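You operate a simulated robot arm through the tools that you are given. There is no shell and no other tool. Be economical: measure what you need, move in short steps, check, and stop when the job is done.

You run a simulated two-armed robot. Do the job below in one go: nothing can be reset, and whatever is moved stays where it is left.

JOB
Take the yellow sieve and leave it on the job card. Take the stainless sleeve and leave it on the wall shelf beside the bench. Stack the 10 mm carton from the top of the bench on top of the 12 mm carton. Fetch the bracket and set it on the top of the bench. Take the brass nut and put it on the shelf under the bench. Turn the drum timer dial to 10 seconds. Take the small sleeve from the service bench and put it on the left shelf of the air jet table. Any order will do. Set down upright: bracket.

Only the result counts: the job must be done as asked and must still hold three seconds after the hand-in. Knocking over, shifting, dropping, spilling or breaking anything else fails it.

ROBOT AND FRAMES
Two 7-joint arms with three-finger grippers on one trunk, on a base that drives. Base frame: it is fixed to the floor where the robot stands at the start and does not move with it; the origin is under the middle of the robot, x ahead of it, y to its left, z up. Units: mm, degrees, N and s.
The left shoulder is at the start at [30, 124, 1093], the right one opposite. With the tool pointing down near the work surface each hand reaches from about 100 to 760 mm from the robot's upright axis, wherever it stands, measured 20 degrees to its own side. Places, roughly: bracket (5x6x6 cm) [1000, 400, 1300]; brass nut (6x5x3 cm) [-300, 1700, 800]; carton [750, 0, 750]; drum timer dial [-3700, 2300, 800]; job card [-3750, 2500, 1000]; left shelf of the air jet table [-4800, -3800, 800]; shelf under the bench [800, -600, 200]; small sleeve (3x3x3 cm) [-2300, -3500, 800]; stainless sleeve (4x4x4 cm) [900, 0, 900]; top of the bench [800, -600, 800]; wall shelf beside the bench (14x52 cm) [1060, 560, 1280]; yellow sieve (6x6x3 cm) [500, 100, 900]. Payload 2.2 kg a hand.
The TCP of each hand is the grasp point between the finger pads, 28 mm short of the fingertips. In the tool frame z runs along the fingers and y along their closing line. The gripper opens to 102 mm. The gripper's body begins 71 mm behind the TCP.
Orientation is that of the tool frame in the base frame, as a unit quaternion [x, y, z, w]. With the fingers straight down and closing along the base's y, the tool's x points along the base's -x, its y along +y and its z along -z.

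CONTROLS
- The arms move only by the tool drive_tool. It takes "left_steps", "right_steps" or both (then of equal length, played together; a hand with none holds still); each is a list of rows, each a list of 3 entries, a list of its own where there are three numbers: the shift along the base's x, y, z in mm, then the turn, a rotation vector about the base's x, y, z in degrees, then the finger opening in mm, from 0 to 102. In form: [[[dx, dy, dz], [wx, wy, wz], claw], ...]. A call has 1 to 12 rows; each row shifts and turns the commanded pose from where the row before left it. Each row takes 0.2 s and may step no farther than 50 mm and 8.6 degrees from the row before; otherwise, or with a gripper value out of range, the whole call is refused. Where a pose cannot be reached the arm comes as near as it can. A force on the tool above 40 N (or 10 N above the force at the start of the call, whichever is more), or a blocked arm, ends the call early, and 0.2 s more pass. Each finger halts on what it meets, pressing with about 36 N; the grip force reading is that of the motor and also rises with nothing between the fingers. The clock runs only during rows and for 0.2 s after the last one: add rows that do not move to give the fingers time. The reply holds the time, the measured pose of the TCP, the force on the tool along the base axes, the opening and the grip force, in the units named above and with some noise, with the torque about the TCP (base axes, N m) and any sound that the robot's microphone picked up, and new pictures: "show" is both (left out), scene, wrist or none (wrist: the cameras of the hands that moved).
- Cameras (640 x 400 px; columns grow to the right, rows downward): "scene" is now at [64.8, -2.6, 1819.1]; the picture's right is [-0.00, -1.00, 0.00], its down [-0.70, 0.00, -0.71] and it looks along [0.71, -0.00, -0.70] (base axes); focal length 263 px, centre (320, 200). "left" rides on the left gripper at [72, 38, -86] in its tool frame; the picture's right is [-0.46, 0.89, 0.00], its down [-0.60, -0.32, -0.73] and it looks along [-0.65, -0.34, 0.68] (tool axes); focal length 256 px, centre (320, 200). "right" rides on the right gripper at [69, 44, -86] in its tool frame; the picture's right is [-0.53, 0.85, 0.00], its down [-0.58, -0.36, -0.73] and it looks along [-0.62, -0.39, 0.68] (tool axes); focal length 256 px, centre (320, 200). There is no depth. A picture from a camera that has moved, and an enlarged one, comes with that camera's place and axes in the base frame and with its lens. The place of the scene camera against the robot may be out by one fixed shift of up to 18 mm in any direction.
- lift_body(by): slides the trunk up (or, below 0, down) by that many mm; the arms and the scene camera ride with it, the base frame stays. It gives what a move gives, with no picture.
- base_move(legs): drives the robot by 1 to 6 legs, each [ahead, left, turn to the left] in mm, mm and degrees, along the robot's own axes; the way and the turn of a leg run together, so that a leg with both is an arc; at most 1500 mm and 180 degrees a leg. The arms and the cameras ride along, it lands a little off, and it stops where it bumps. It gives what a move gives, and a new picture of the scene camera.
- aim_head(pan, tilt): turns the head with the scene camera to pan (to the left, within 143 degrees either way) and tilt (down, from -29 to 69), counted from straight ahead of the robot. It gives what a move gives, and a new picture of the scene camera.
- close_up(camera, box): a new picture of the part [left, top, right, bottom] of that camera's present view, enlarged. The clock stands still meanwhile.
- job_done(): hands the job in; it is judged then, once.

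Go step by step. Nothing tells you exact positions but the pictures and the camera data: compare them with the known pose of the tool, close in by small moves and look again before you grip or let go. The budget is 196 turns and 260 pictures, counting those below and the enlarged ones. Unless the task says otherwise, let go and move clear before handing in.

The tools are called as a command line: name --argument value ..., lists and objects as JSON in quotes. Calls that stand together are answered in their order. drive_tool: Moves the arms, as the interface text tells. Its arguments: {"type":"object","properties":{"left_steps":{"type":"array","items":{"type":"array"}},"right_steps":{"type":"array","items":{"type":"array"}},"show":{"type":"string","enum":["both","scene","wrist","none"]}},"required":[]} The other tools are called the same way: lift_body (by) slides the trunk up or down; base_move (legs) drives the base; aim_head (pan, tilt) turns the head that bears the scene camera; close_up (camera, box) takes an enlarged picture of a part of a camera's view; job_done () hands the job in.

At the start:

```text
time: 0.0
left_position: [492.2, 222.1, 1498.7]
left_tool_rot: [0.001, 1.0, 0.001, 0.001]
left_contact_force: [0.4, -0.3, 0.0]
left_moment: [0.01, -0.01, 0.03]
left_grip_width: 101.9
left_gripper_force: 0.1
right_position: [433.7, -234.3, 1545.7]
right_tool_rot: [-0.001, 1.0, 0.001, 0.0]
right_contact_force: [-0.2, -0.2, -0.5]
right_moment: [0.01, -0.02, 0.03]
right_grip_width: 102.0
right_gripper_force: 0.1
trunk travel left (down, up): [-335.0, 205.0]
robot x, y, heading: [-2.8, -0.1, -0.0]
head pan, tilt: [-0.1, 44.7]
```

scene: 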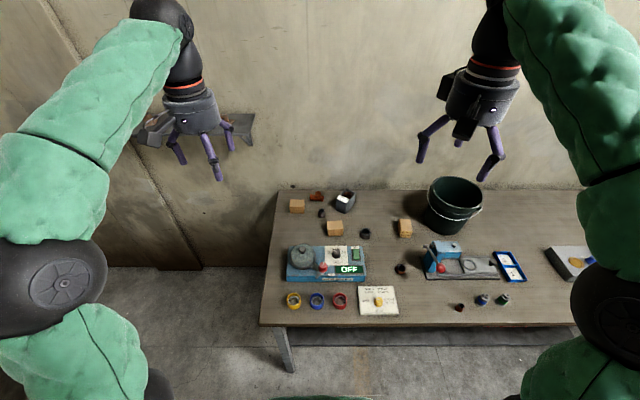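
right: 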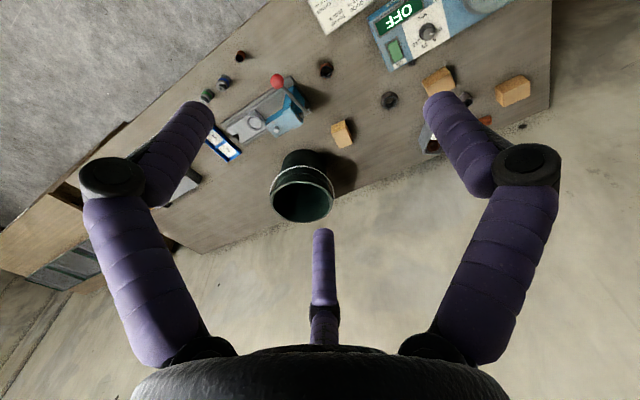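
left: 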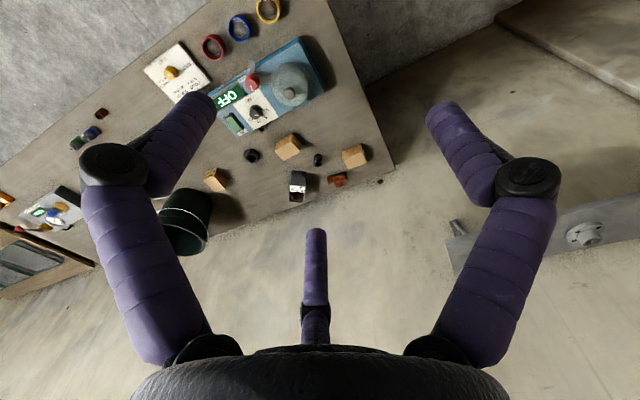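

I see a bench ahead with cartons, rings, an instrument and a bucket, and the wall shelf on the left. First I enlarge the view to identify things.

close_up --camera "scene" --box '[260, 180, 420, 330]'

close_up --camera "scene" --box '[380, 180, 600, 330]'

close_up --camera "scene" --box '[120, 80, 270, 170]'

```text
2.67 times, centred on (340, 255) of scene
camera zoom: at [64.8, -2.6, 1819.1], right [0.0, -1.0, 0.0], down [-0.7, 0.0, -0.71], along [0.71, 0.0, -0.7], focal length 702 px, centre (267, 53)
```

zoom: 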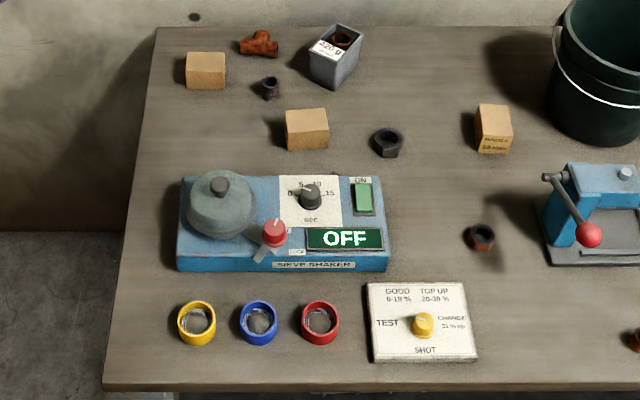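

```text
2.67 times, centred on (490, 255) of scene
camera zoom: at [64.8, -2.6, 1819.1], right [0.0, -1.0, 0.0], down [-0.7, 0.0, -0.71], along [0.71, 0.0, -0.7], focal length 702 px, centre (-133, 53)
```

zoom: 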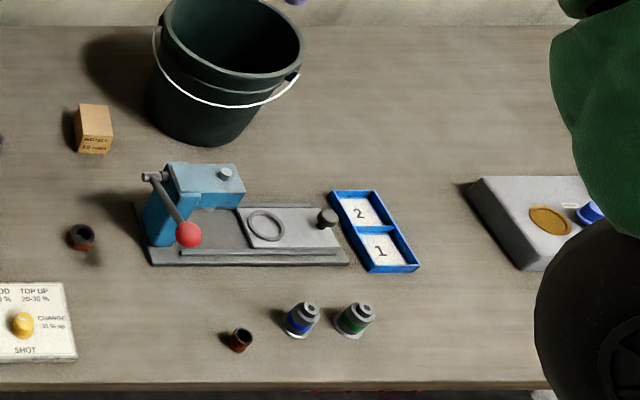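

```text
4.27 times, centred on (195, 125) of scene
camera zoom: at [64.8, -2.6, 1819.1], right [0.0, -1.0, 0.0], down [-0.7, 0.0, -0.71], along [0.71, 0.0, -0.7], focal length 1124 px, centre (853, 520)
```

zoom: 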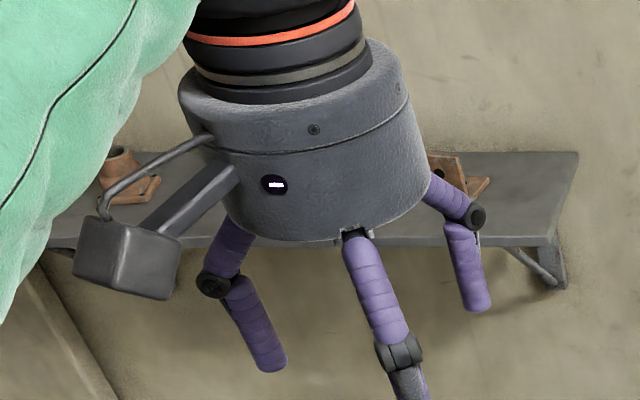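

I need finer detail to read carton labels and tell the sleeves apart.

close_up --camera "scene" --box '[285, 185, 365, 240]'

close_up --camera "scene" --box '[355, 210, 435, 285]'

close_up --camera "left" --box '[200, 120, 400, 220]'

```text
7.27 times, centred on (325, 212) of scene
camera zoom: at [64.8, -2.6, 1819.1], right [0.0, -1.0, 0.0], down [-0.7, 0.0, -0.71], along [0.71, 0.0, -0.7], focal length 1915 px, centre (284, 109)
```

zoom: 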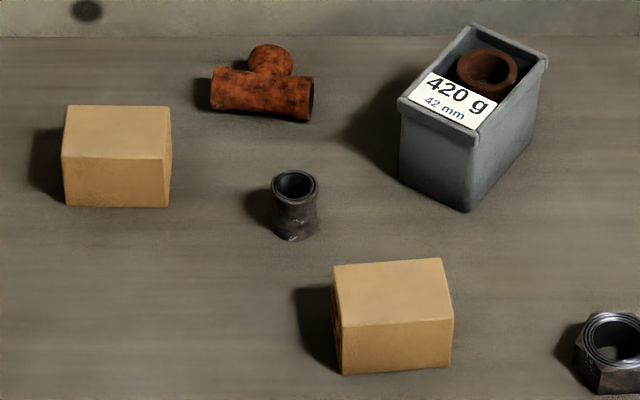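

```text
5.33 times, centred on (395, 248) of scene
camera zoom: at [64.8, -2.6, 1819.1], right [0.0, -1.0, 0.0], down [-0.7, 0.0, -0.71], along [0.71, 0.0, -0.7], focal length 1405 px, centre (-80, -53)
```

zoom: 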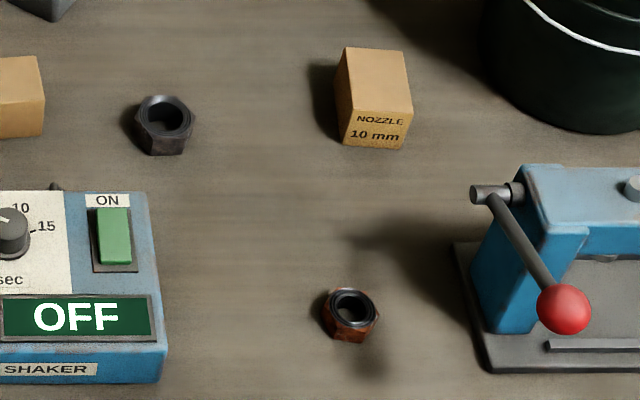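

```text
3.20 times, centred on (300, 170) of left
camera zoom: at [419.3, 260.5, 1586.3], right [0.46, 0.89, 0.0], down [0.6, -0.32, 0.73], along [0.65, -0.34, -0.68], focal length 819 px, centre (384, 296)
```

zoom: 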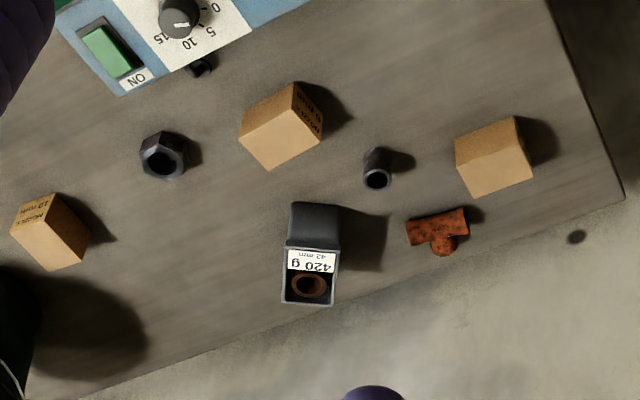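

Carton C reads 10 mm; I need labels of the other two. I zoom in on B from the left wrist camera.

close_up --camera "left" --box '[265, 130, 315, 165]'

close_up --camera "left" --box '[305, 135, 380, 195]'

close_up --camera "left" --box '[430, 170, 640, 290]'

```text
11.43 times, centred on (290, 148) of left
camera zoom: at [419.3, 260.5, 1586.3], right [0.46, 0.89, 0.0], down [0.6, -0.32, 0.73], along [0.65, -0.34, -0.68], focal length 2926 px, centre (663, 800)
```

zoom: 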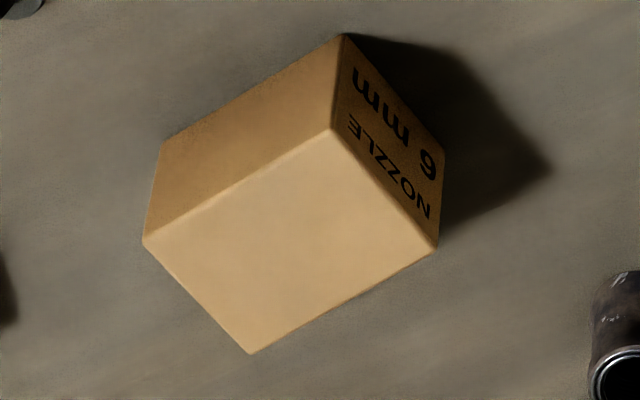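

```text
6.67 times, centred on (342, 165) of left
camera zoom: at [419.3, 260.5, 1586.3], right [0.46, 0.89, 0.0], down [0.6, -0.32, 0.73], along [0.65, -0.34, -0.68], focal length 1707 px, centre (170, 433)
```

zoom: 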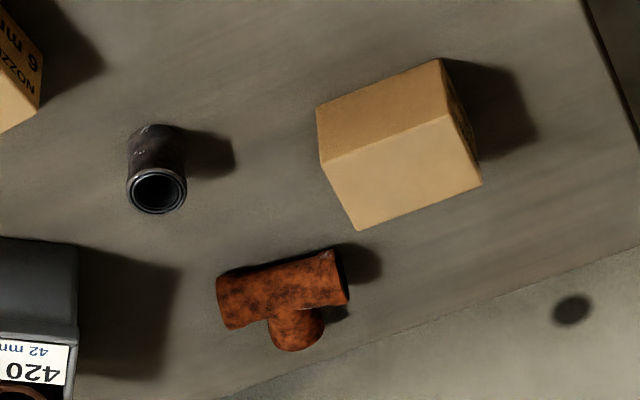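

```text
3.05 times, centred on (535, 230) of left
camera zoom: at [419.3, 260.5, 1586.3], right [0.46, 0.89, 0.0], down [0.6, -0.32, 0.73], along [0.65, -0.34, -0.68], focal length 780 px, centre (-335, 109)
```

zoom: 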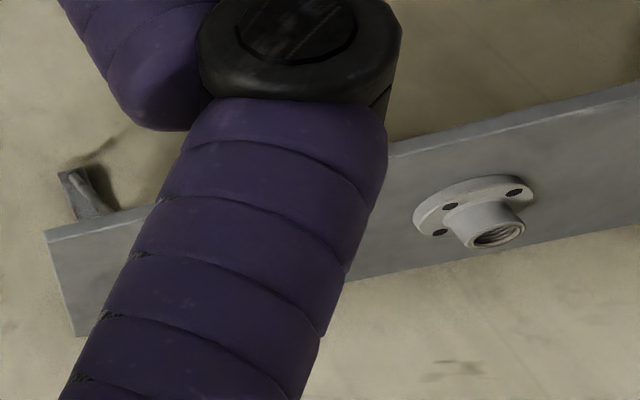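

Next I look at the wall shelf and toward the left and behind.

aim_head --pan 45 --tilt 20

aim_head --pan 110 --tilt 20

aim_head --pan -130 --tilt 15

```text
time: 1.1
left_position: [491.1, 221.9, 1498.5]
left_tool_rot: [0.0, 1.0, 0.0, 0.0]
left_contact_force: [-0.5, -0.9, -1.0]
left_moment: [-0.01, 0.02, -0.02]
left_grip_width: 102.2
left_gripper_force: 0.0
right_position: [434.0, -235.7, 1545.2]
right_tool_rot: [0.0, 1.0, 0.0, 0.0]
right_contact_force: [-0.3, -0.1, 0.4]
right_moment: [-0.01, 0.01, 0.0]
right_grip_width: 101.8
right_gripper_force: 0.1
trunk travel left (down, up): [-335.0, 205.0]
robot x, y, heading: [-3.2, 1.1, 0.2]
head pan, tilt: [45.0, 20.0]
camera scene: at [49.2, 63.3, 1857.3], right [0.71, -0.71, 0.0], down [-0.24, -0.24, -0.94], along [0.66, 0.66, -0.34], focal length 263 px, centre (320, 200)
```

scene: 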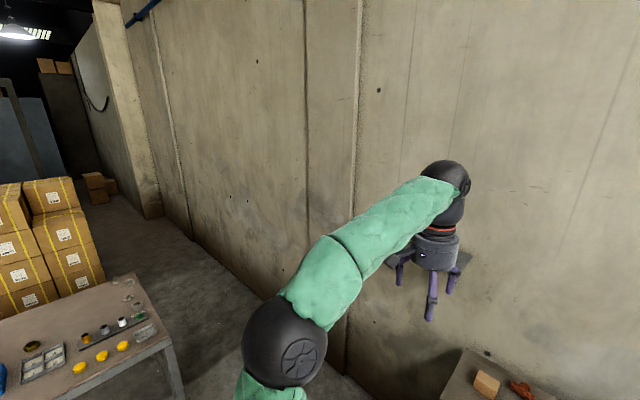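

```text
time: 2.5
left_position: [491.9, 221.8, 1498.3]
left_tool_rot: [-0.001, 1.0, -0.001, 0.0]
left_contact_force: [0.5, 0.2, -0.3]
left_moment: [-0.03, 0.0, -0.04]
left_grip_width: 102.3
left_gripper_force: 0.0
right_position: [434.8, -235.5, 1546.6]
right_tool_rot: [0.0, 1.0, -0.001, 0.0]
right_contact_force: [0.6, -0.1, 0.1]
right_moment: [0.02, -0.02, -0.01]
right_grip_width: 102.0
right_gripper_force: 0.0
trunk travel left (down, up): [-335.0, 205.0]
robot x, y, heading: [-2.1, 4.0, 0.0]
head pan, tilt: [110.0, 20.0]
camera scene: at [-48.5, 85.0, 1857.4], right [0.94, 0.34, 0.0], down [0.12, -0.32, -0.94], along [-0.32, 0.88, -0.34], focal length 263 px, centre (320, 200)
```

scene: 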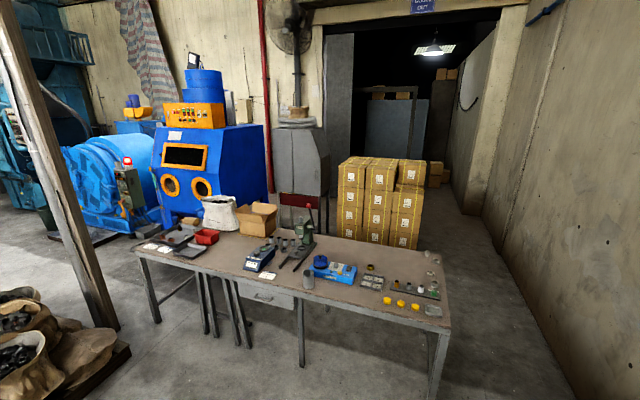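

```text
time: 5.9
left_position: [491.5, 221.4, 1499.6]
left_tool_rot: [-0.001, 1.0, 0.0, 0.0]
left_contact_force: [-0.2, 0.3, -0.7]
left_moment: [-0.01, 0.02, -0.01]
left_grip_width: 102.1
left_gripper_force: 0.2
right_position: [433.6, -235.1, 1545.7]
right_tool_rot: [0.001, 1.0, 0.0, 0.001]
right_contact_force: [-0.1, 0.2, -0.3]
right_moment: [0.0, 0.0, -0.01]
right_grip_width: 102.0
right_gripper_force: 0.0
trunk travel left (down, up): [-335.0, 205.0]
robot x, y, heading: [-2.0, -1.1, -0.2]
head pan, tilt: [-130.0, 15.0]
camera scene: at [-76.7, -74.1, 1865.6], right [-0.77, 0.64, 0.0], down [0.17, 0.2, -0.97], along [-0.62, -0.74, -0.26], focal length 263 px, centre (320, 200)
```

scene: 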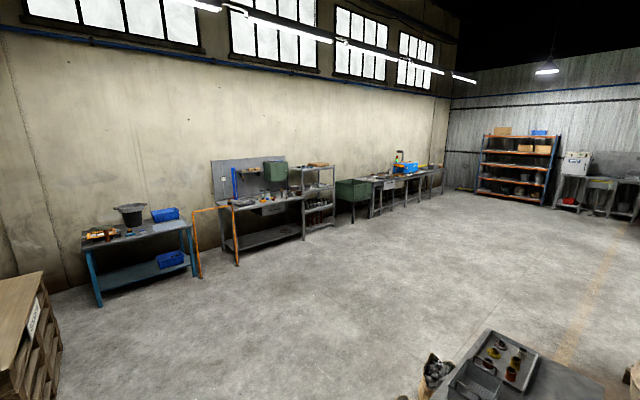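

The big work bench is ahead, a nut table is to the left, and service benches are behind right. Now I look down in front at the bench edge and my own base.

aim_head --pan 0 --tilt 69

aim_head --pan 30 --tilt 40

```text
time: 8.0
left_position: [490.8, 222.1, 1499.6]
left_tool_rot: [0.0, 1.0, 0.0, 0.0]
left_contact_force: [-0.2, -0.9, 0.3]
left_moment: [-0.02, -0.01, 0.0]
left_grip_width: 101.8
left_gripper_force: 0.0
right_position: [434.2, -237.0, 1545.4]
right_tool_rot: [0.0, 1.0, 0.0, 0.0]
right_contact_force: [-0.8, 0.7, 0.7]
right_moment: [0.02, 0.02, 0.01]
right_grip_width: 101.9
right_gripper_force: 0.2
trunk travel left (down, up): [-335.0, 205.0]
robot x, y, heading: [0.1, -2.5, -0.0]
head pan, tilt: [0.0, 68.8]
camera scene: at [39.2, -2.5, 1789.9], right [0.0, -1.0, 0.0], down [-0.93, 0.0, -0.36], along [0.36, 0.0, -0.93], focal length 263 px, centre (320, 200)
```

scene: 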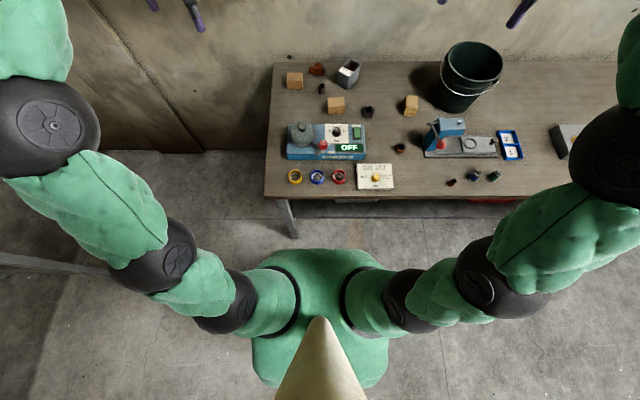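

```text
time: 8.9
left_position: [491.8, 221.7, 1499.6]
left_tool_rot: [0.001, 1.0, 0.0, 0.0]
left_contact_force: [0.5, 0.1, -0.2]
left_moment: [-0.02, 0.0, 0.0]
left_grip_width: 102.4
left_gripper_force: 0.0
right_position: [433.8, -235.7, 1544.6]
right_tool_rot: [0.0, 1.0, 0.001, 0.001]
right_contact_force: [0.8, -0.1, -0.1]
right_moment: [-0.01, 0.02, 0.01]
right_grip_width: 102.0
right_gripper_force: 0.1
trunk travel left (down, up): [-335.0, 205.0]
robot x, y, heading: [-3.0, 0.1, 0.2]
head pan, tilt: [30.0, 40.0]
camera scene: at [57.0, 39.9, 1825.9], right [0.5, -0.87, 0.0], down [-0.56, -0.32, -0.77], along [0.66, 0.38, -0.64], focal length 263 px, centre (320, 200)
```

scene: 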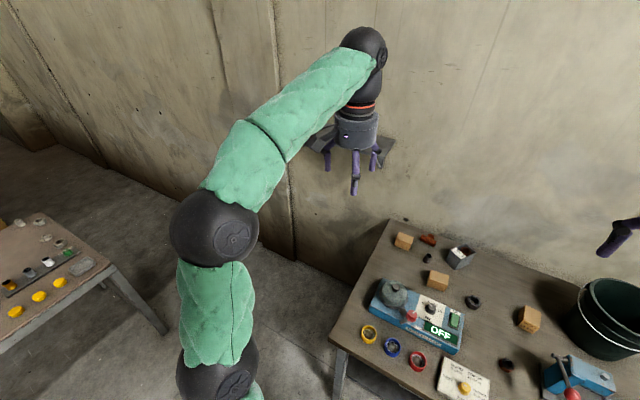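

Bench top works out near z≈840 (x from about 420 to 1135, left edge y≈205). I drive left to face the wall shelf and inspect it and carton A's hidden side.

base_move --legs '[[0, 560, 0], [200, 0, 0]]'

aim_head --pan -15 --tilt 40

```text
time: 13.4
left_position: [698.8, 784.6, 1498.1]
left_tool_rot: [-0.002, 1.0, 0.0, 0.0]
left_contact_force: [0.5, -0.9, 0.0]
left_moment: [0.01, -0.01, 0.01]
left_grip_width: 101.8
left_gripper_force: 0.1
right_position: [642.9, 325.9, 1545.2]
right_tool_rot: [-0.002, 1.0, -0.001, -0.001]
right_contact_force: [0.5, 0.1, -0.5]
right_moment: [0.02, 0.02, 0.0]
right_grip_width: 102.0
right_gripper_force: 0.1
trunk travel left (down, up): [-335.0, 205.0]
robot x, y, heading: [207.3, 564.0, 0.3]
head pan, tilt: [30.0, 40.0]
camera scene: at [265.1, 601.6, 1826.0], right [0.5, -0.86, 0.0], down [-0.56, -0.32, -0.77], along [0.66, 0.39, -0.64], focal length 263 px, centre (320, 200)
```

scene: 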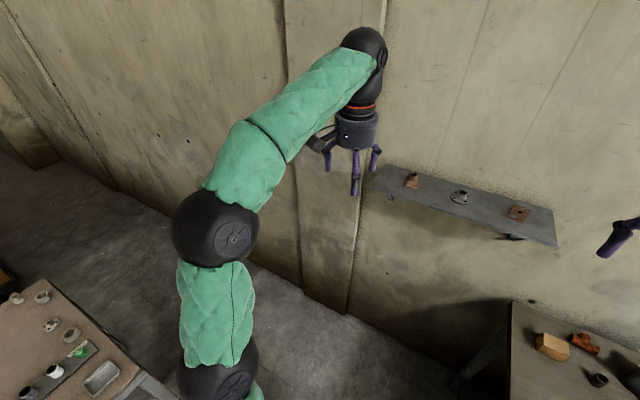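

```text
time: 14.5
left_position: [698.6, 783.7, 1499.6]
left_tool_rot: [-0.002, 1.0, 0.0, -0.001]
left_contact_force: [0.0, 0.4, 0.0]
left_moment: [0.02, -0.01, 0.0]
left_grip_width: 101.9
left_gripper_force: 0.0
right_position: [642.6, 326.8, 1546.4]
right_tool_rot: [-0.002, 1.0, 0.0, 0.0]
right_contact_force: [-0.1, -0.5, 0.7]
right_moment: [0.03, 0.03, 0.01]
right_grip_width: 102.1
right_gripper_force: 0.0
trunk travel left (down, up): [-335.0, 205.0]
robot x, y, heading: [210.4, 561.7, 0.1]
head pan, tilt: [-15.0, 40.0]
camera scene: at [273.6, 537.2, 1826.0], right [-0.26, -0.97, 0.0], down [-0.62, 0.16, -0.77], along [0.74, -0.2, -0.64], focal length 263 px, centre (320, 200)
```

scene: 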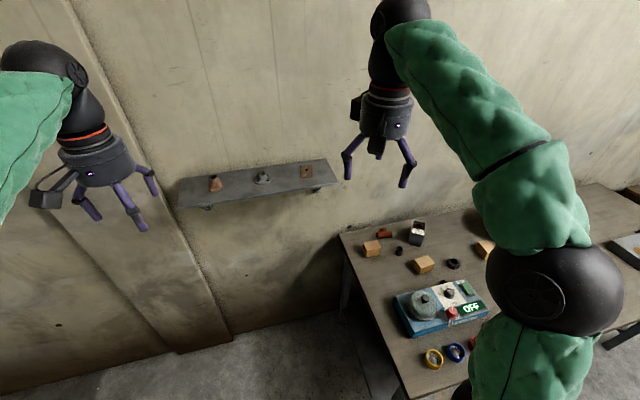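

close_up --camera "scene" --box '[190, 150, 340, 220]'

close_up --camera "scene" --box '[355, 220, 415, 262]'

close_up --camera "left" --box '[0, 0, 640, 400]'

close_up --camera "right" --box '[0, 0, 640, 400]'

```text
4.27 times, centred on (265, 185) of scene
camera zoom: at [273.6, 537.2, 1826.0], right [-0.26, -0.97, 0.0], down [-0.62, 0.16, -0.77], along [0.74, -0.2, -0.64], focal length 1124 px, centre (555, 264)
```

zoom: 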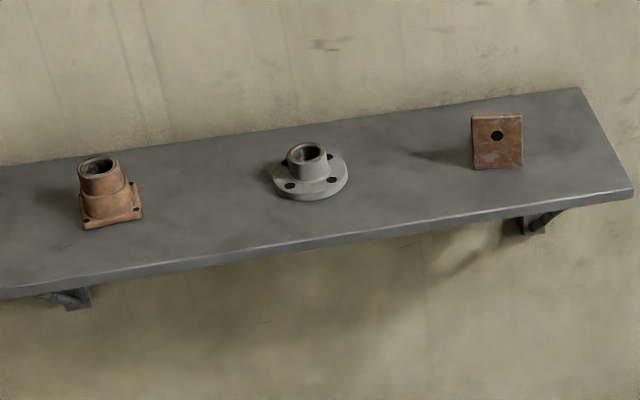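

```text
9.52 times, centred on (385, 241) of scene
camera zoom: at [273.6, 537.2, 1826.0], right [-0.26, -0.97, 0.0], down [-0.62, 0.16, -0.77], along [0.74, -0.2, -0.64], focal length 2508 px, centre (-299, -190)
```

zoom: 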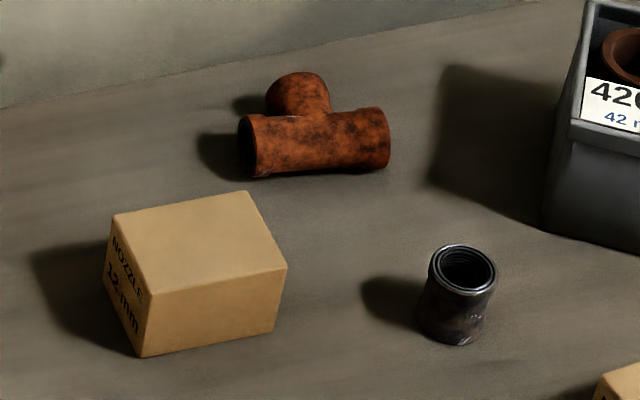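

```text
1.00 times, centred on (320, 200) of left (not enlarged: the box is as wide or as high as the picture)
camera zoom: at [626.5, 823.2, 1586.2], right [0.46, 0.89, 0.0], down [0.61, -0.32, 0.73], along [0.65, -0.34, -0.68], focal length 256 px, centre (320, 200)
```

zoom: 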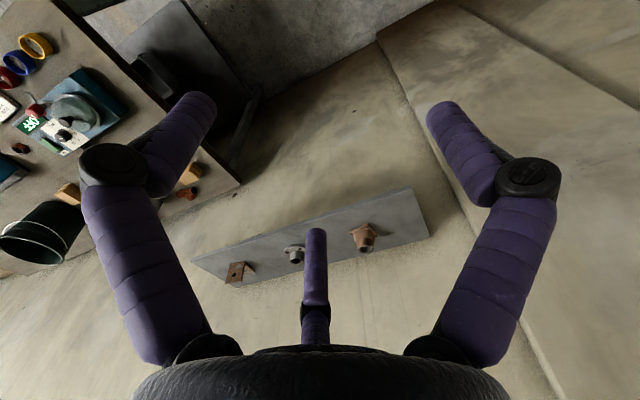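

```text
1.00 times, centred on (320, 200) of right (not enlarged: the box is as wide or as high as the picture)
camera zoom: at [574.0, 371.2, 1631.3], right [0.53, 0.85, 0.0], down [0.58, -0.36, 0.73], along [0.62, -0.39, -0.68], focal length 256 px, centre (320, 200)
```

zoom: 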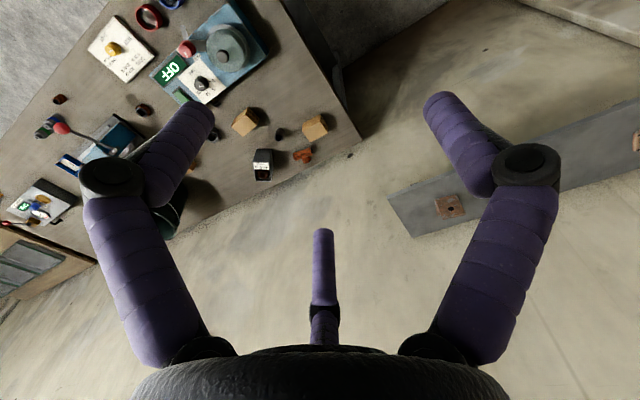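

Carton A is 12 mm. The bracket (L-angle with hole) is at about (1030, 386, 1297). I zoom on it for its shape.

close_up --camera "right" --box '[415, 180, 485, 230]'

close_up --camera "left" --box '[200, 240, 280, 300]'

close_up --camera "scene" --box '[285, 155, 335, 195]'

```text
8.00 times, centred on (450, 205) of right
camera zoom: at [574.0, 371.2, 1631.3], right [0.53, 0.85, 0.0], down [0.58, -0.36, 0.73], along [0.62, -0.39, -0.68], focal length 2048 px, centre (-720, 160)
```

zoom: 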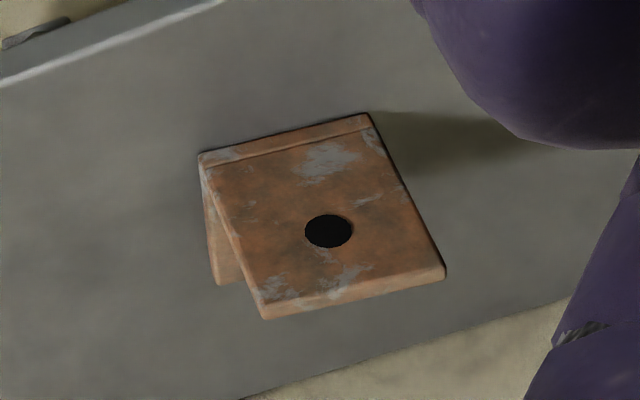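

```text
6.67 times, centred on (240, 270) of left
camera zoom: at [626.5, 823.2, 1586.2], right [0.46, 0.89, 0.0], down [0.61, -0.32, 0.73], along [0.65, -0.34, -0.68], focal length 1707 px, centre (853, -267)
```

zoom: 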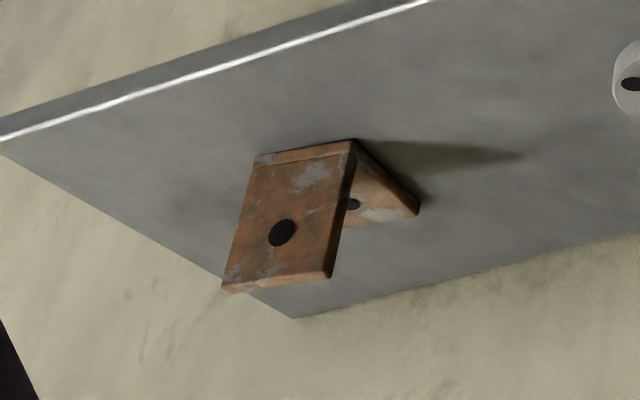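

```text
10.00 times, centred on (310, 175) of scene
camera zoom: at [273.6, 537.2, 1826.0], right [-0.26, -0.97, 0.0], down [-0.62, 0.16, -0.77], along [0.74, -0.2, -0.64], focal length 2634 px, centre (420, 450)
```

zoom: 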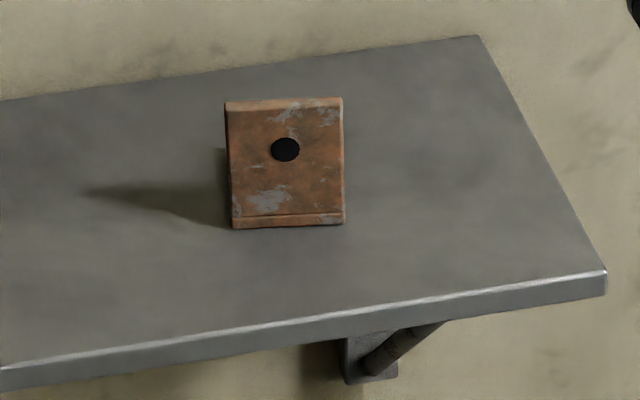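

Bracket: vertical plate facing me, foot toward the wall. I'll grip the vertical plate with the right hand, fingers closing along x. Driving nearer and turning the right hand by 90°.

base_move --legs '[[190, 60, 0]]'

drive_tool --right_steps '[[[20, 0, 0], [0, 0, 8.5], 102], [[20, 0, 0], [0, 0, 8.5], 102], [[20, 0, 0], [0, 0, 8.5], 102], [[10, 0, 0], [0, 0, 8.5], 102], [[0, 0, 0], [0, 0, 8.5], 102], [[0, 0, 0], [0, 0, 8.5], 102], [[0, 0, 0], [0, 0, 8.5], 102], [[0, 0, 0], [0, 0, 8.5], 102], [[0, 0, 0], [0, 0, 8.5], 102], [[0, 0, 0], [0, 0, 8.5], 102], [[0, 0, 0], [0, 0, 5], 102], [[0, 0, 0], [0, 0, 0], 102]]' --show "both"

```text
time: 16.1
left_position: [891.7, 845.1, 1498.8]
left_tool_rot: [-0.001, 1.0, 0.0, -0.001]
left_contact_force: [0.4, 0.2, 0.1]
left_moment: [0.02, 0.02, -0.02]
left_grip_width: 102.1
left_gripper_force: 0.1
right_position: [837.0, 386.8, 1546.5]
right_tool_rot: [0.0, 1.0, 0.001, 0.001]
right_contact_force: [-0.1, 0.3, -1.0]
right_moment: [0.0, 0.02, 0.01]
right_grip_width: 102.0
right_gripper_force: 0.1
trunk travel left (down, up): [-335.0, 205.0]
robot x, y, heading: [405.7, 625.4, 0.2]
head pan, tilt: [-15.0, 40.0]
camera scene: at [467.4, 597.4, 1826.0], right [-0.26, -0.97, 0.0], down [-0.62, 0.17, -0.77], along [0.74, -0.2, -0.64], focal length 263 px, centre (320, 200)
```

scene: 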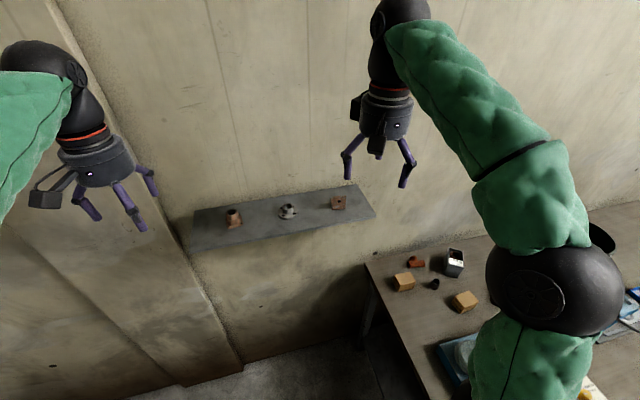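

```text
time: 18.7
left_position: [892.0, 845.6, 1499.0]
left_tool_rot: [-0.001, 1.0, 0.0, -0.001]
left_contact_force: [0.2, 0.3, -0.1]
left_moment: [0.0, 0.01, 0.0]
left_grip_width: 102.1
left_gripper_force: 0.1
right_position: [892.3, 389.0, 1531.7]
right_tool_rot: [0.708, -0.706, 0.001, 0.0]
right_contact_force: [-0.1, -0.1, 0.1]
right_moment: [0.03, -0.01, 0.0]
right_grip_width: 102.2
right_gripper_force: 0.1
right hand out of reach, approached as far as the arm can: row 2, 3, 4
trunk travel left (down, up): [-335.0, 205.0]
robot x, y, heading: [400.6, 619.4, -0.0]
head pan, tilt: [-15.0, 40.0]
camera scene: at [466.7, 597.2, 1826.0], right [-0.26, -0.97, 0.0], down [-0.62, 0.17, -0.77], along [0.74, -0.2, -0.64], focal length 263 px, centre (320, 200)
camera right: at [849.3, 321.0, 1617.1], right [-0.85, 0.53, 0.0], down [0.36, 0.58, 0.73], along [0.39, 0.62, -0.68], focal length 256 px, centre (320, 200)
```

scene: 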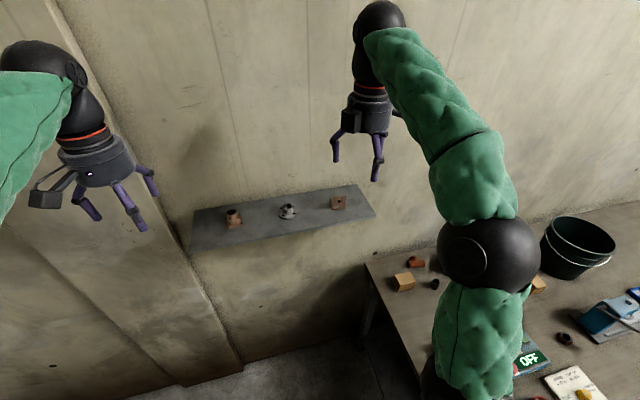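
right: 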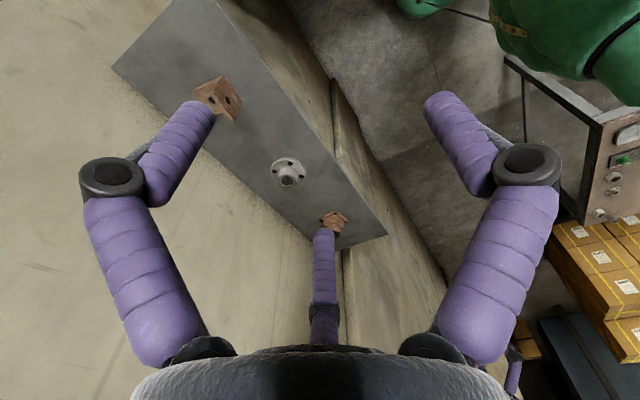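

Let me see how the gripper really looks when closing, as the picture shows three fingers.

drive_tool --right_steps '[[[0, 0, 0], [0, 0, 0], 30], [[0, 0, 0], [0, 0, 0], 30], [[0, 0, 0], [0, 0, 0], 30], [[0, 0, 0], [0, 0, 0], 30]]' --show "both"

drive_tool --right_steps '[[[0, 0, 0], [0, 0, 0], 0], [[0, 0, 0], [0, 0, 0], 0], [[0, 0, 0], [0, 0, 0], 0]]' --show "both"

```text
time: 19.7
left_position: [892.5, 844.8, 1498.7]
left_tool_rot: [0.0, 1.0, 0.0, 0.0]
left_contact_force: [0.8, 0.4, -0.1]
left_moment: [0.03, -0.01, 0.0]
left_grip_width: 102.1
left_gripper_force: 0.0
right_position: [892.8, 389.9, 1531.5]
right_tool_rot: [0.709, -0.706, 0.0, 0.0]
right_contact_force: [0.7, 0.4, 0.2]
right_moment: [0.02, 0.01, 0.01]
right_grip_width: 29.9
right_gripper_force: 0.1
trunk travel left (down, up): [-335.0, 205.0]
robot x, y, heading: [398.7, 619.7, 0.0]
head pan, tilt: [-15.0, 40.0]
camera scene: at [466.7, 597.2, 1826.0], right [-0.26, -0.97, 0.0], down [-0.62, 0.17, -0.77], along [0.74, -0.2, -0.64], focal length 263 px, centre (320, 200)
camera right: at [849.2, 321.1, 1617.0], right [-0.85, 0.53, 0.0], down [0.36, 0.58, 0.73], along [0.39, 0.62, -0.68], focal length 256 px, centre (320, 200)
```

scene: 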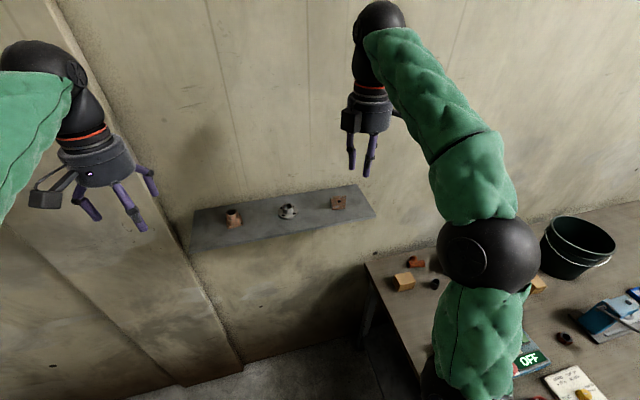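
right: 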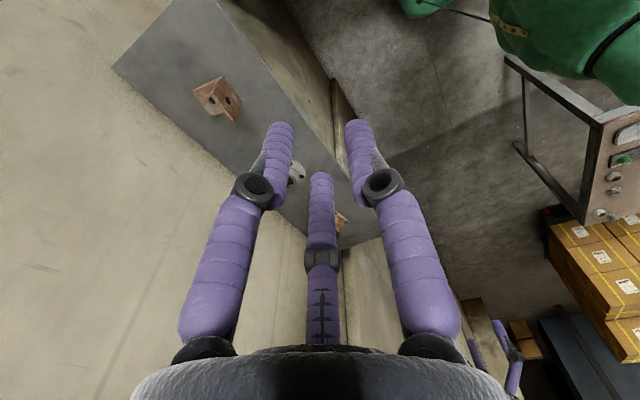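

```text
time: 20.5
left_position: [891.8, 844.5, 1500.0]
left_tool_rot: [-0.001, 1.0, 0.0, 0.0]
left_contact_force: [-0.6, 0.5, 0.7]
left_moment: [0.02, 0.0, 0.03]
left_grip_width: 102.1
left_gripper_force: 0.0
right_position: [892.7, 389.1, 1531.9]
right_tool_rot: [0.708, -0.706, 0.0, 0.0]
right_contact_force: [0.4, 0.7, 0.0]
right_moment: [-0.03, -0.02, 0.0]
right_grip_width: 2.2
right_gripper_force: 31.4
trunk travel left (down, up): [-335.0, 205.0]
robot x, y, heading: [403.7, 618.6, -0.0]
head pan, tilt: [-15.0, 40.0]
camera scene: at [466.7, 597.2, 1826.0], right [-0.26, -0.97, 0.0], down [-0.62, 0.17, -0.77], along [0.74, -0.2, -0.64], focal length 263 px, centre (320, 200)
camera right: at [849.2, 321.1, 1617.0], right [-0.85, 0.53, 0.0], down [0.36, 0.58, 0.73], along [0.39, 0.62, -0.68], focal length 256 px, centre (320, 200)
```

scene: 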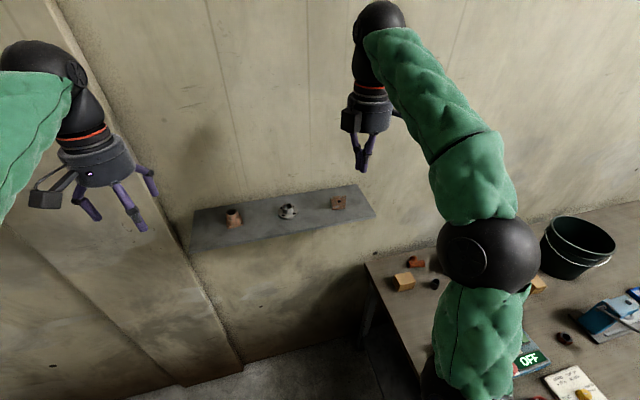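
right: 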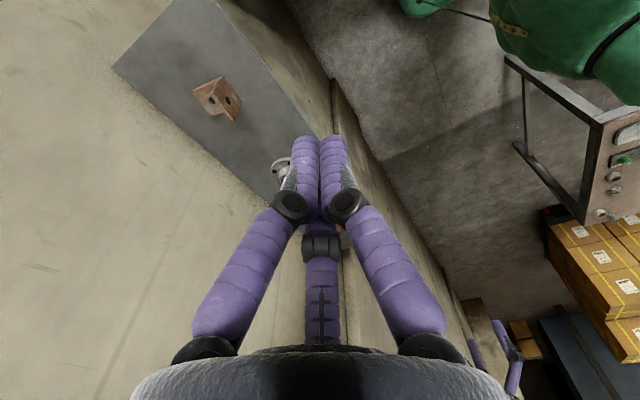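

The finger skins close at the stated point, so I trust the stated two-finger geometry. I open again, lower, then extend toward the bracket.

drive_tool --right_steps '[[[0, 0, -45], [0, 0, 0], 60], [[0, 0, -45], [0, 0, 0], 60], [[40, 0, -25], [0, 0, 0], 60], [[40, 0, 0], [0, 0, 0], 60], [[40, 0, 0], [0, 0, 0], 60]]' --show "wrist"

```text
time: 21.7
left_position: [894.9, 844.8, 1497.3]
left_tool_rot: [-0.001, 1.0, 0.0, -0.001]
left_contact_force: [0.5, -0.6, -0.4]
left_moment: [-0.01, 0.08, -0.01]
left_grip_width: 101.8
left_gripper_force: 0.0
right_position: [1015.5, 389.0, 1413.7]
right_tool_rot: [0.708, -0.707, -0.001, 0.001]
right_contact_force: [-0.4, 0.2, 0.3]
right_moment: [0.03, 0.03, 0.0]
right_grip_width: 60.1
right_gripper_force: 0.1
trunk travel left (down, up): [-335.0, 205.0]
robot x, y, heading: [402.3, 622.2, -0.1]
head pan, tilt: [-15.0, 40.0]
camera right: at [971.9, 321.9, 1500.0], right [-0.85, 0.53, 0.0], down [0.37, 0.58, 0.73], along [0.39, 0.62, -0.68], focal length 256 px, centre (320, 200)
```

right: 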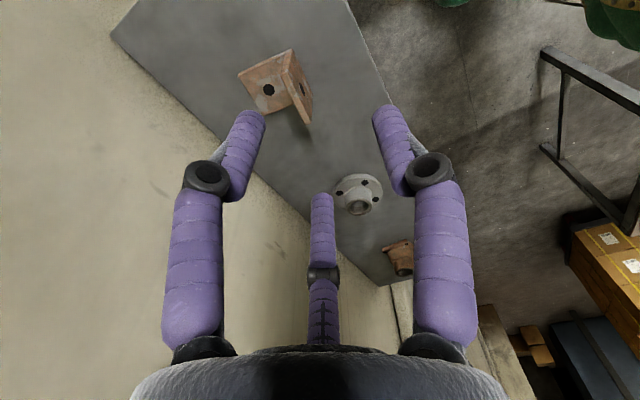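

close_up --camera "right" --box '[225, 40, 345, 130]'

```text
4.44 times, centred on (285, 85) of right
camera zoom: at [971.9, 321.9, 1500.0], right [-0.85, 0.53, 0.0], down [0.37, 0.58, 0.73], along [0.39, 0.62, -0.68], focal length 1138 px, centre (476, 711)
```

zoom: 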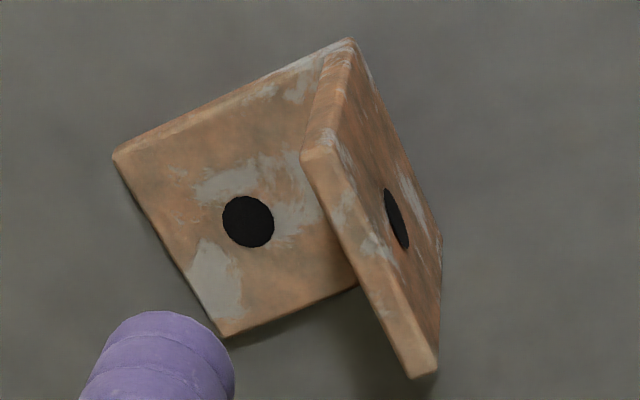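

Combining three views, the bracket plate's top edge is at about (1029, 384, 1330), yawed about −10°, and the shelf top is near z≈1286. I move above it and look.

drive_tool --right_steps '[[[7, -2, 0], [0, 0, -5], 50], [[7, -3, -20], [0, 0, -5], 50], [[0, 0, -20], [0, 0, 0], 50], [[0, 0, -15], [0, 0, 0], 50], [[0, 0, 0], [0, 0, 0], 50]]' --show "both"

close_up --camera "scene" --box '[300, 150, 380, 220]'

close_up --camera "right" --box '[220, 40, 420, 200]'

```text
time: 22.9
left_position: [891.5, 844.7, 1498.2]
left_tool_rot: [-0.001, 1.0, 0.0, 0.0]
left_contact_force: [0.5, 0.1, -0.5]
left_moment: [0.02, -0.03, 0.01]
left_grip_width: 102.1
left_gripper_force: 0.1
right_position: [1026.4, 385.5, 1362.0]
right_tool_rot: [-0.644, 0.765, 0.0, 0.0]
right_contact_force: [0.3, 0.5, -0.2]
right_moment: [-0.02, -0.01, 0.0]
right_grip_width: 49.7
right_gripper_force: 0.1
trunk travel left (down, up): [-335.0, 205.0]
robot x, y, heading: [403.6, 623.7, 0.1]
head pan, tilt: [-15.0, 40.0]
camera scene: at [466.2, 597.2, 1826.0], right [-0.26, -0.97, 0.0], down [-0.62, 0.17, -0.77], along [0.74, -0.2, -0.64], focal length 263 px, centre (320, 200)
camera right: at [971.7, 325.5, 1446.6], right [-0.74, 0.67, 0.0], down [0.46, 0.51, 0.73], along [0.49, 0.54, -0.68], focal length 256 px, centre (320, 200)
```

scene: 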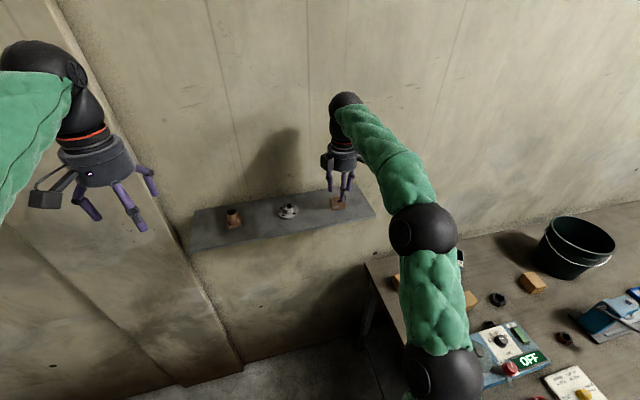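
right: 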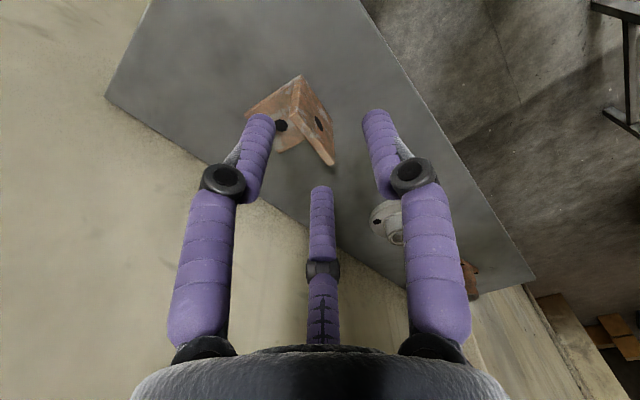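

```text
5.71 times, centred on (340, 185) of scene
camera zoom: at [466.2, 597.2, 1826.0], right [-0.26, -0.97, 0.0], down [-0.62, 0.17, -0.77], along [0.74, -0.2, -0.64], focal length 1505 px, centre (206, 286)
```

zoom: 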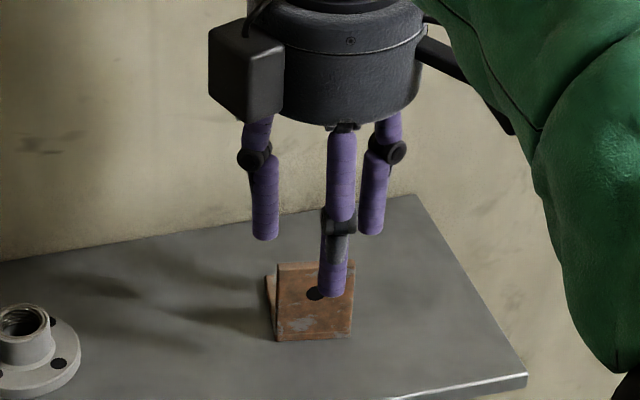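

```text
2.50 times, centred on (320, 120) of right
camera zoom: at [971.7, 325.5, 1446.6], right [-0.74, 0.67, 0.0], down [0.46, 0.51, 0.73], along [0.49, 0.54, -0.68], focal length 640 px, centre (320, 400)
```

zoom: 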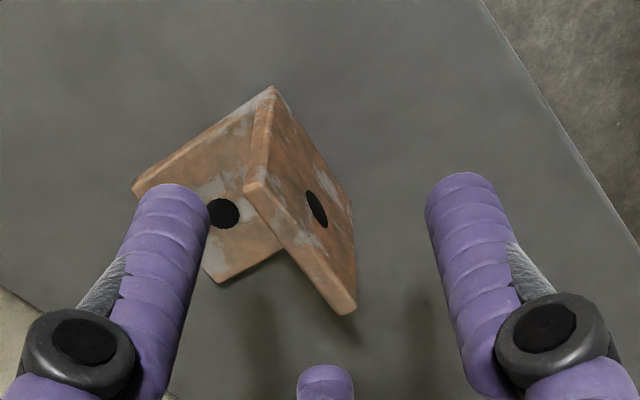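

The grip point lies on the plate line, about 4 mm off centre. I correct, descend and close.

drive_tool --right_steps '[[[1, -4, -12], [0, 0, -2], 50], [[0, 0, -13], [0, 0, 0], 50], [[0, 0, -11], [0, 0, 0], 50], [[0, 0, 0], [0, 0, 0], 30], [[0, 0, 0], [0, 0, 0], 10], [[0, 0, 0], [0, 0, 0], 0], [[0, 0, 0], [0, 0, 0], 0], [[0, 0, 0], [0, 0, 0], 0]]' --show "both"

```text
time: 24.7
left_position: [892.7, 844.7, 1498.7]
left_tool_rot: [-0.001, 1.0, 0.0, -0.001]
left_contact_force: [0.6, -0.3, -0.5]
left_moment: [-0.02, 0.01, -0.02]
left_grip_width: 102.0
left_gripper_force: 0.0
right_position: [1027.6, 381.0, 1324.3]
right_tool_rot: [-0.63, 0.776, 0.0, -0.001]
right_contact_force: [-0.2, 0.8, -0.4]
right_moment: [0.02, -0.01, 0.04]
right_grip_width: 8.3
right_gripper_force: 35.9
trunk travel left (down, up): [-335.0, 205.0]
robot x, y, heading: [401.9, 622.9, 0.1]
head pan, tilt: [-15.0, 40.0]
camera scene: at [466.9, 597.1, 1826.0], right [-0.26, -0.97, 0.0], down [-0.62, 0.17, -0.77], along [0.74, -0.2, -0.64], focal length 263 px, centre (320, 200)
camera right: at [970.9, 323.5, 1410.1], right [-0.72, 0.7, 0.0], down [0.48, 0.49, 0.73], along [0.51, 0.52, -0.68], focal length 256 px, centre (320, 200)
```

scene: 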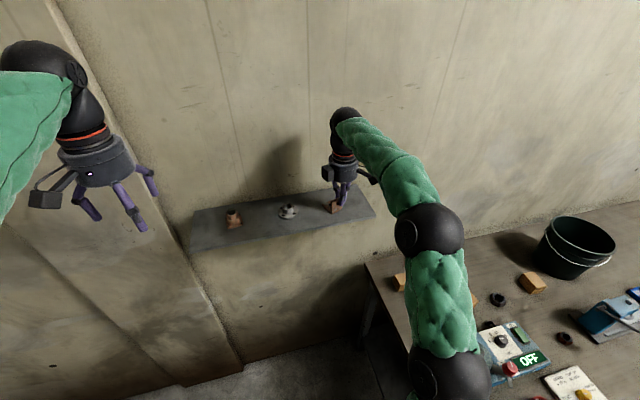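
right: 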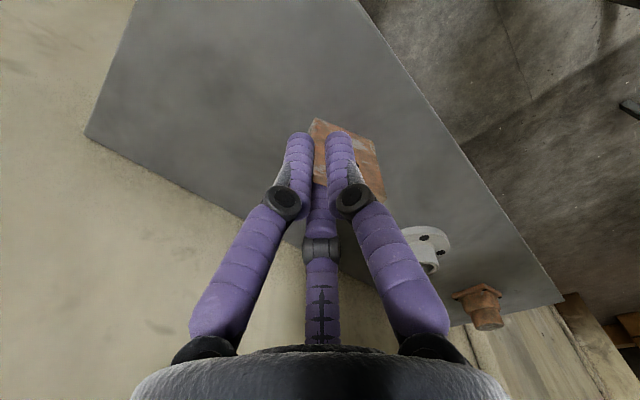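

Gripped (8.3 mm). I lift and draw back.

drive_tool --right_steps '[[[0, 0, 20], [0, 0, 0], 0], [[0, 0, 40], [0, 0, 0], 0], [[-20, 0, 40], [0, 0, 0], 0], [[-45, 0, 0], [0, 0, 0], 0], [[-45, 0, 0], [0, 0, 0], 0], [[-45, 0, 0], [0, 0, 0], 0], [[-45, 0, 0], [0, 0, 0], 0], [[-45, 0, 0], [0, 0, 0], 0], [[-45, 0, 0], [0, 0, 0], 0]]' --show "wrist"

```text
time: 26.7
left_position: [888.6, 843.6, 1500.6]
left_tool_rot: [-0.001, 1.0, 0.0, 0.001]
left_contact_force: [-0.7, -0.1, 0.3]
left_moment: [0.0, -0.04, 0.0]
left_grip_width: 101.9
left_gripper_force: 0.0
right_position: [732.5, 379.6, 1424.9]
right_tool_rot: [-0.63, 0.777, 0.001, 0.001]
right_contact_force: [-0.4, -0.1, -2.0]
right_moment: [-0.02, -0.06, 0.04]
right_grip_width: 8.4
right_gripper_force: 35.8
trunk travel left (down, up): [-335.0, 205.0]
robot x, y, heading: [402.2, 624.6, 0.0]
head pan, tilt: [-15.0, 40.0]
camera right: at [675.5, 323.5, 1510.7], right [-0.72, 0.7, 0.0], down [0.47, 0.49, 0.73], along [0.51, 0.53, -0.68], focal length 256 px, centre (320, 200)
```

right: 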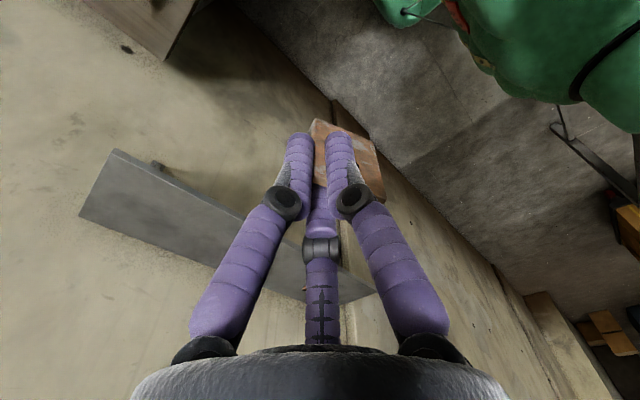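

Bracket held. There is free bench space left-front of the 12 mm carton, reachable from here; I move the hand above it and look.

drive_tool --right_steps '[[[10, -30, -37], [0, 0, 0], 0], [[10, -30, -37], [0, 0, 0], 0], [[10, -30, -37], [0, 0, 0], 0], [[10, -30, -37], [0, 0, 0], 0], [[10, -30, -37], [0, 0, 0], 0], [[10, -30, -37], [0, 0, 0], 0], [[10, -30, -37], [0, 0, 0], 0], [[10, -25, -37], [0, 0, 0], 0]]' --show "wrist"

aim_head --pan -45 --tilt 50

```text
time: 28.5
left_position: [893.7, 843.0, 1497.7]
left_tool_rot: [-0.001, 1.0, 0.001, -0.001]
left_contact_force: [1.0, -0.4, -0.2]
left_moment: [0.0, 0.06, 0.0]
left_grip_width: 101.7
left_gripper_force: 0.0
right_position: [819.9, 145.4, 1130.3]
right_tool_rot: [-0.63, 0.777, 0.001, -0.001]
right_contact_force: [0.0, -0.2, -2.2]
right_moment: [0.02, 0.0, 0.03]
right_grip_width: 8.1
right_gripper_force: 35.6
trunk travel left (down, up): [-335.0, 205.0]
robot x, y, heading: [402.5, 620.0, 0.3]
head pan, tilt: [-15.0, 40.0]
camera right: at [763.8, 86.9, 1214.9], right [-0.72, 0.7, 0.0], down [0.48, 0.49, 0.73], along [0.51, 0.53, -0.68], focal length 256 px, centre (320, 200)
```

right: 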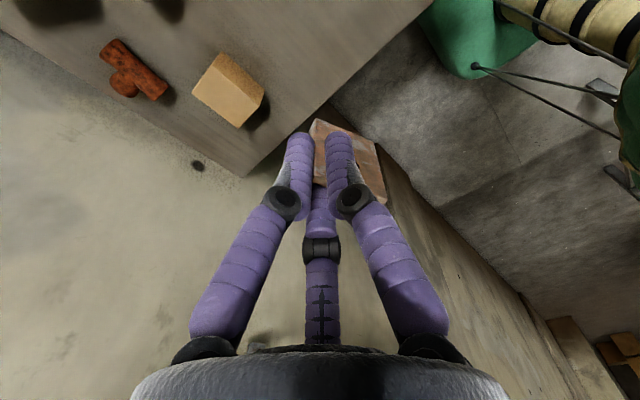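

```text
time: 29.5
left_position: [892.3, 843.0, 1498.5]
left_tool_rot: [-0.001, 1.0, 0.0, 0.0]
left_contact_force: [0.4, 0.0, 0.2]
left_moment: [0.02, 0.04, 0.01]
left_grip_width: 101.9
left_gripper_force: 0.0
right_position: [819.1, 146.5, 1130.6]
right_tool_rot: [-0.63, 0.777, 0.0, 0.0]
right_contact_force: [-0.2, -0.5, -1.9]
right_moment: [-0.02, 0.04, 0.04]
right_grip_width: 8.3
right_gripper_force: 36.1
trunk travel left (down, up): [-335.0, 205.0]
robot x, y, heading: [402.4, 623.7, 0.3]
head pan, tilt: [-45.0, 50.0]
camera scene: at [439.6, 564.2, 1811.8], right [-0.71, -0.71, 0.0], down [-0.54, 0.54, -0.64], along [0.46, -0.45, -0.77], focal length 263 px, centre (320, 200)
```

scene: 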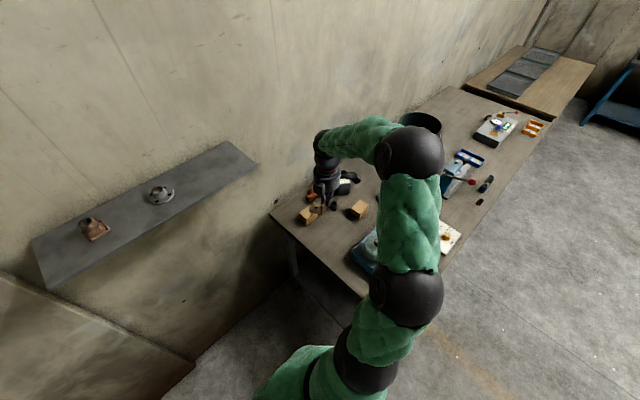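

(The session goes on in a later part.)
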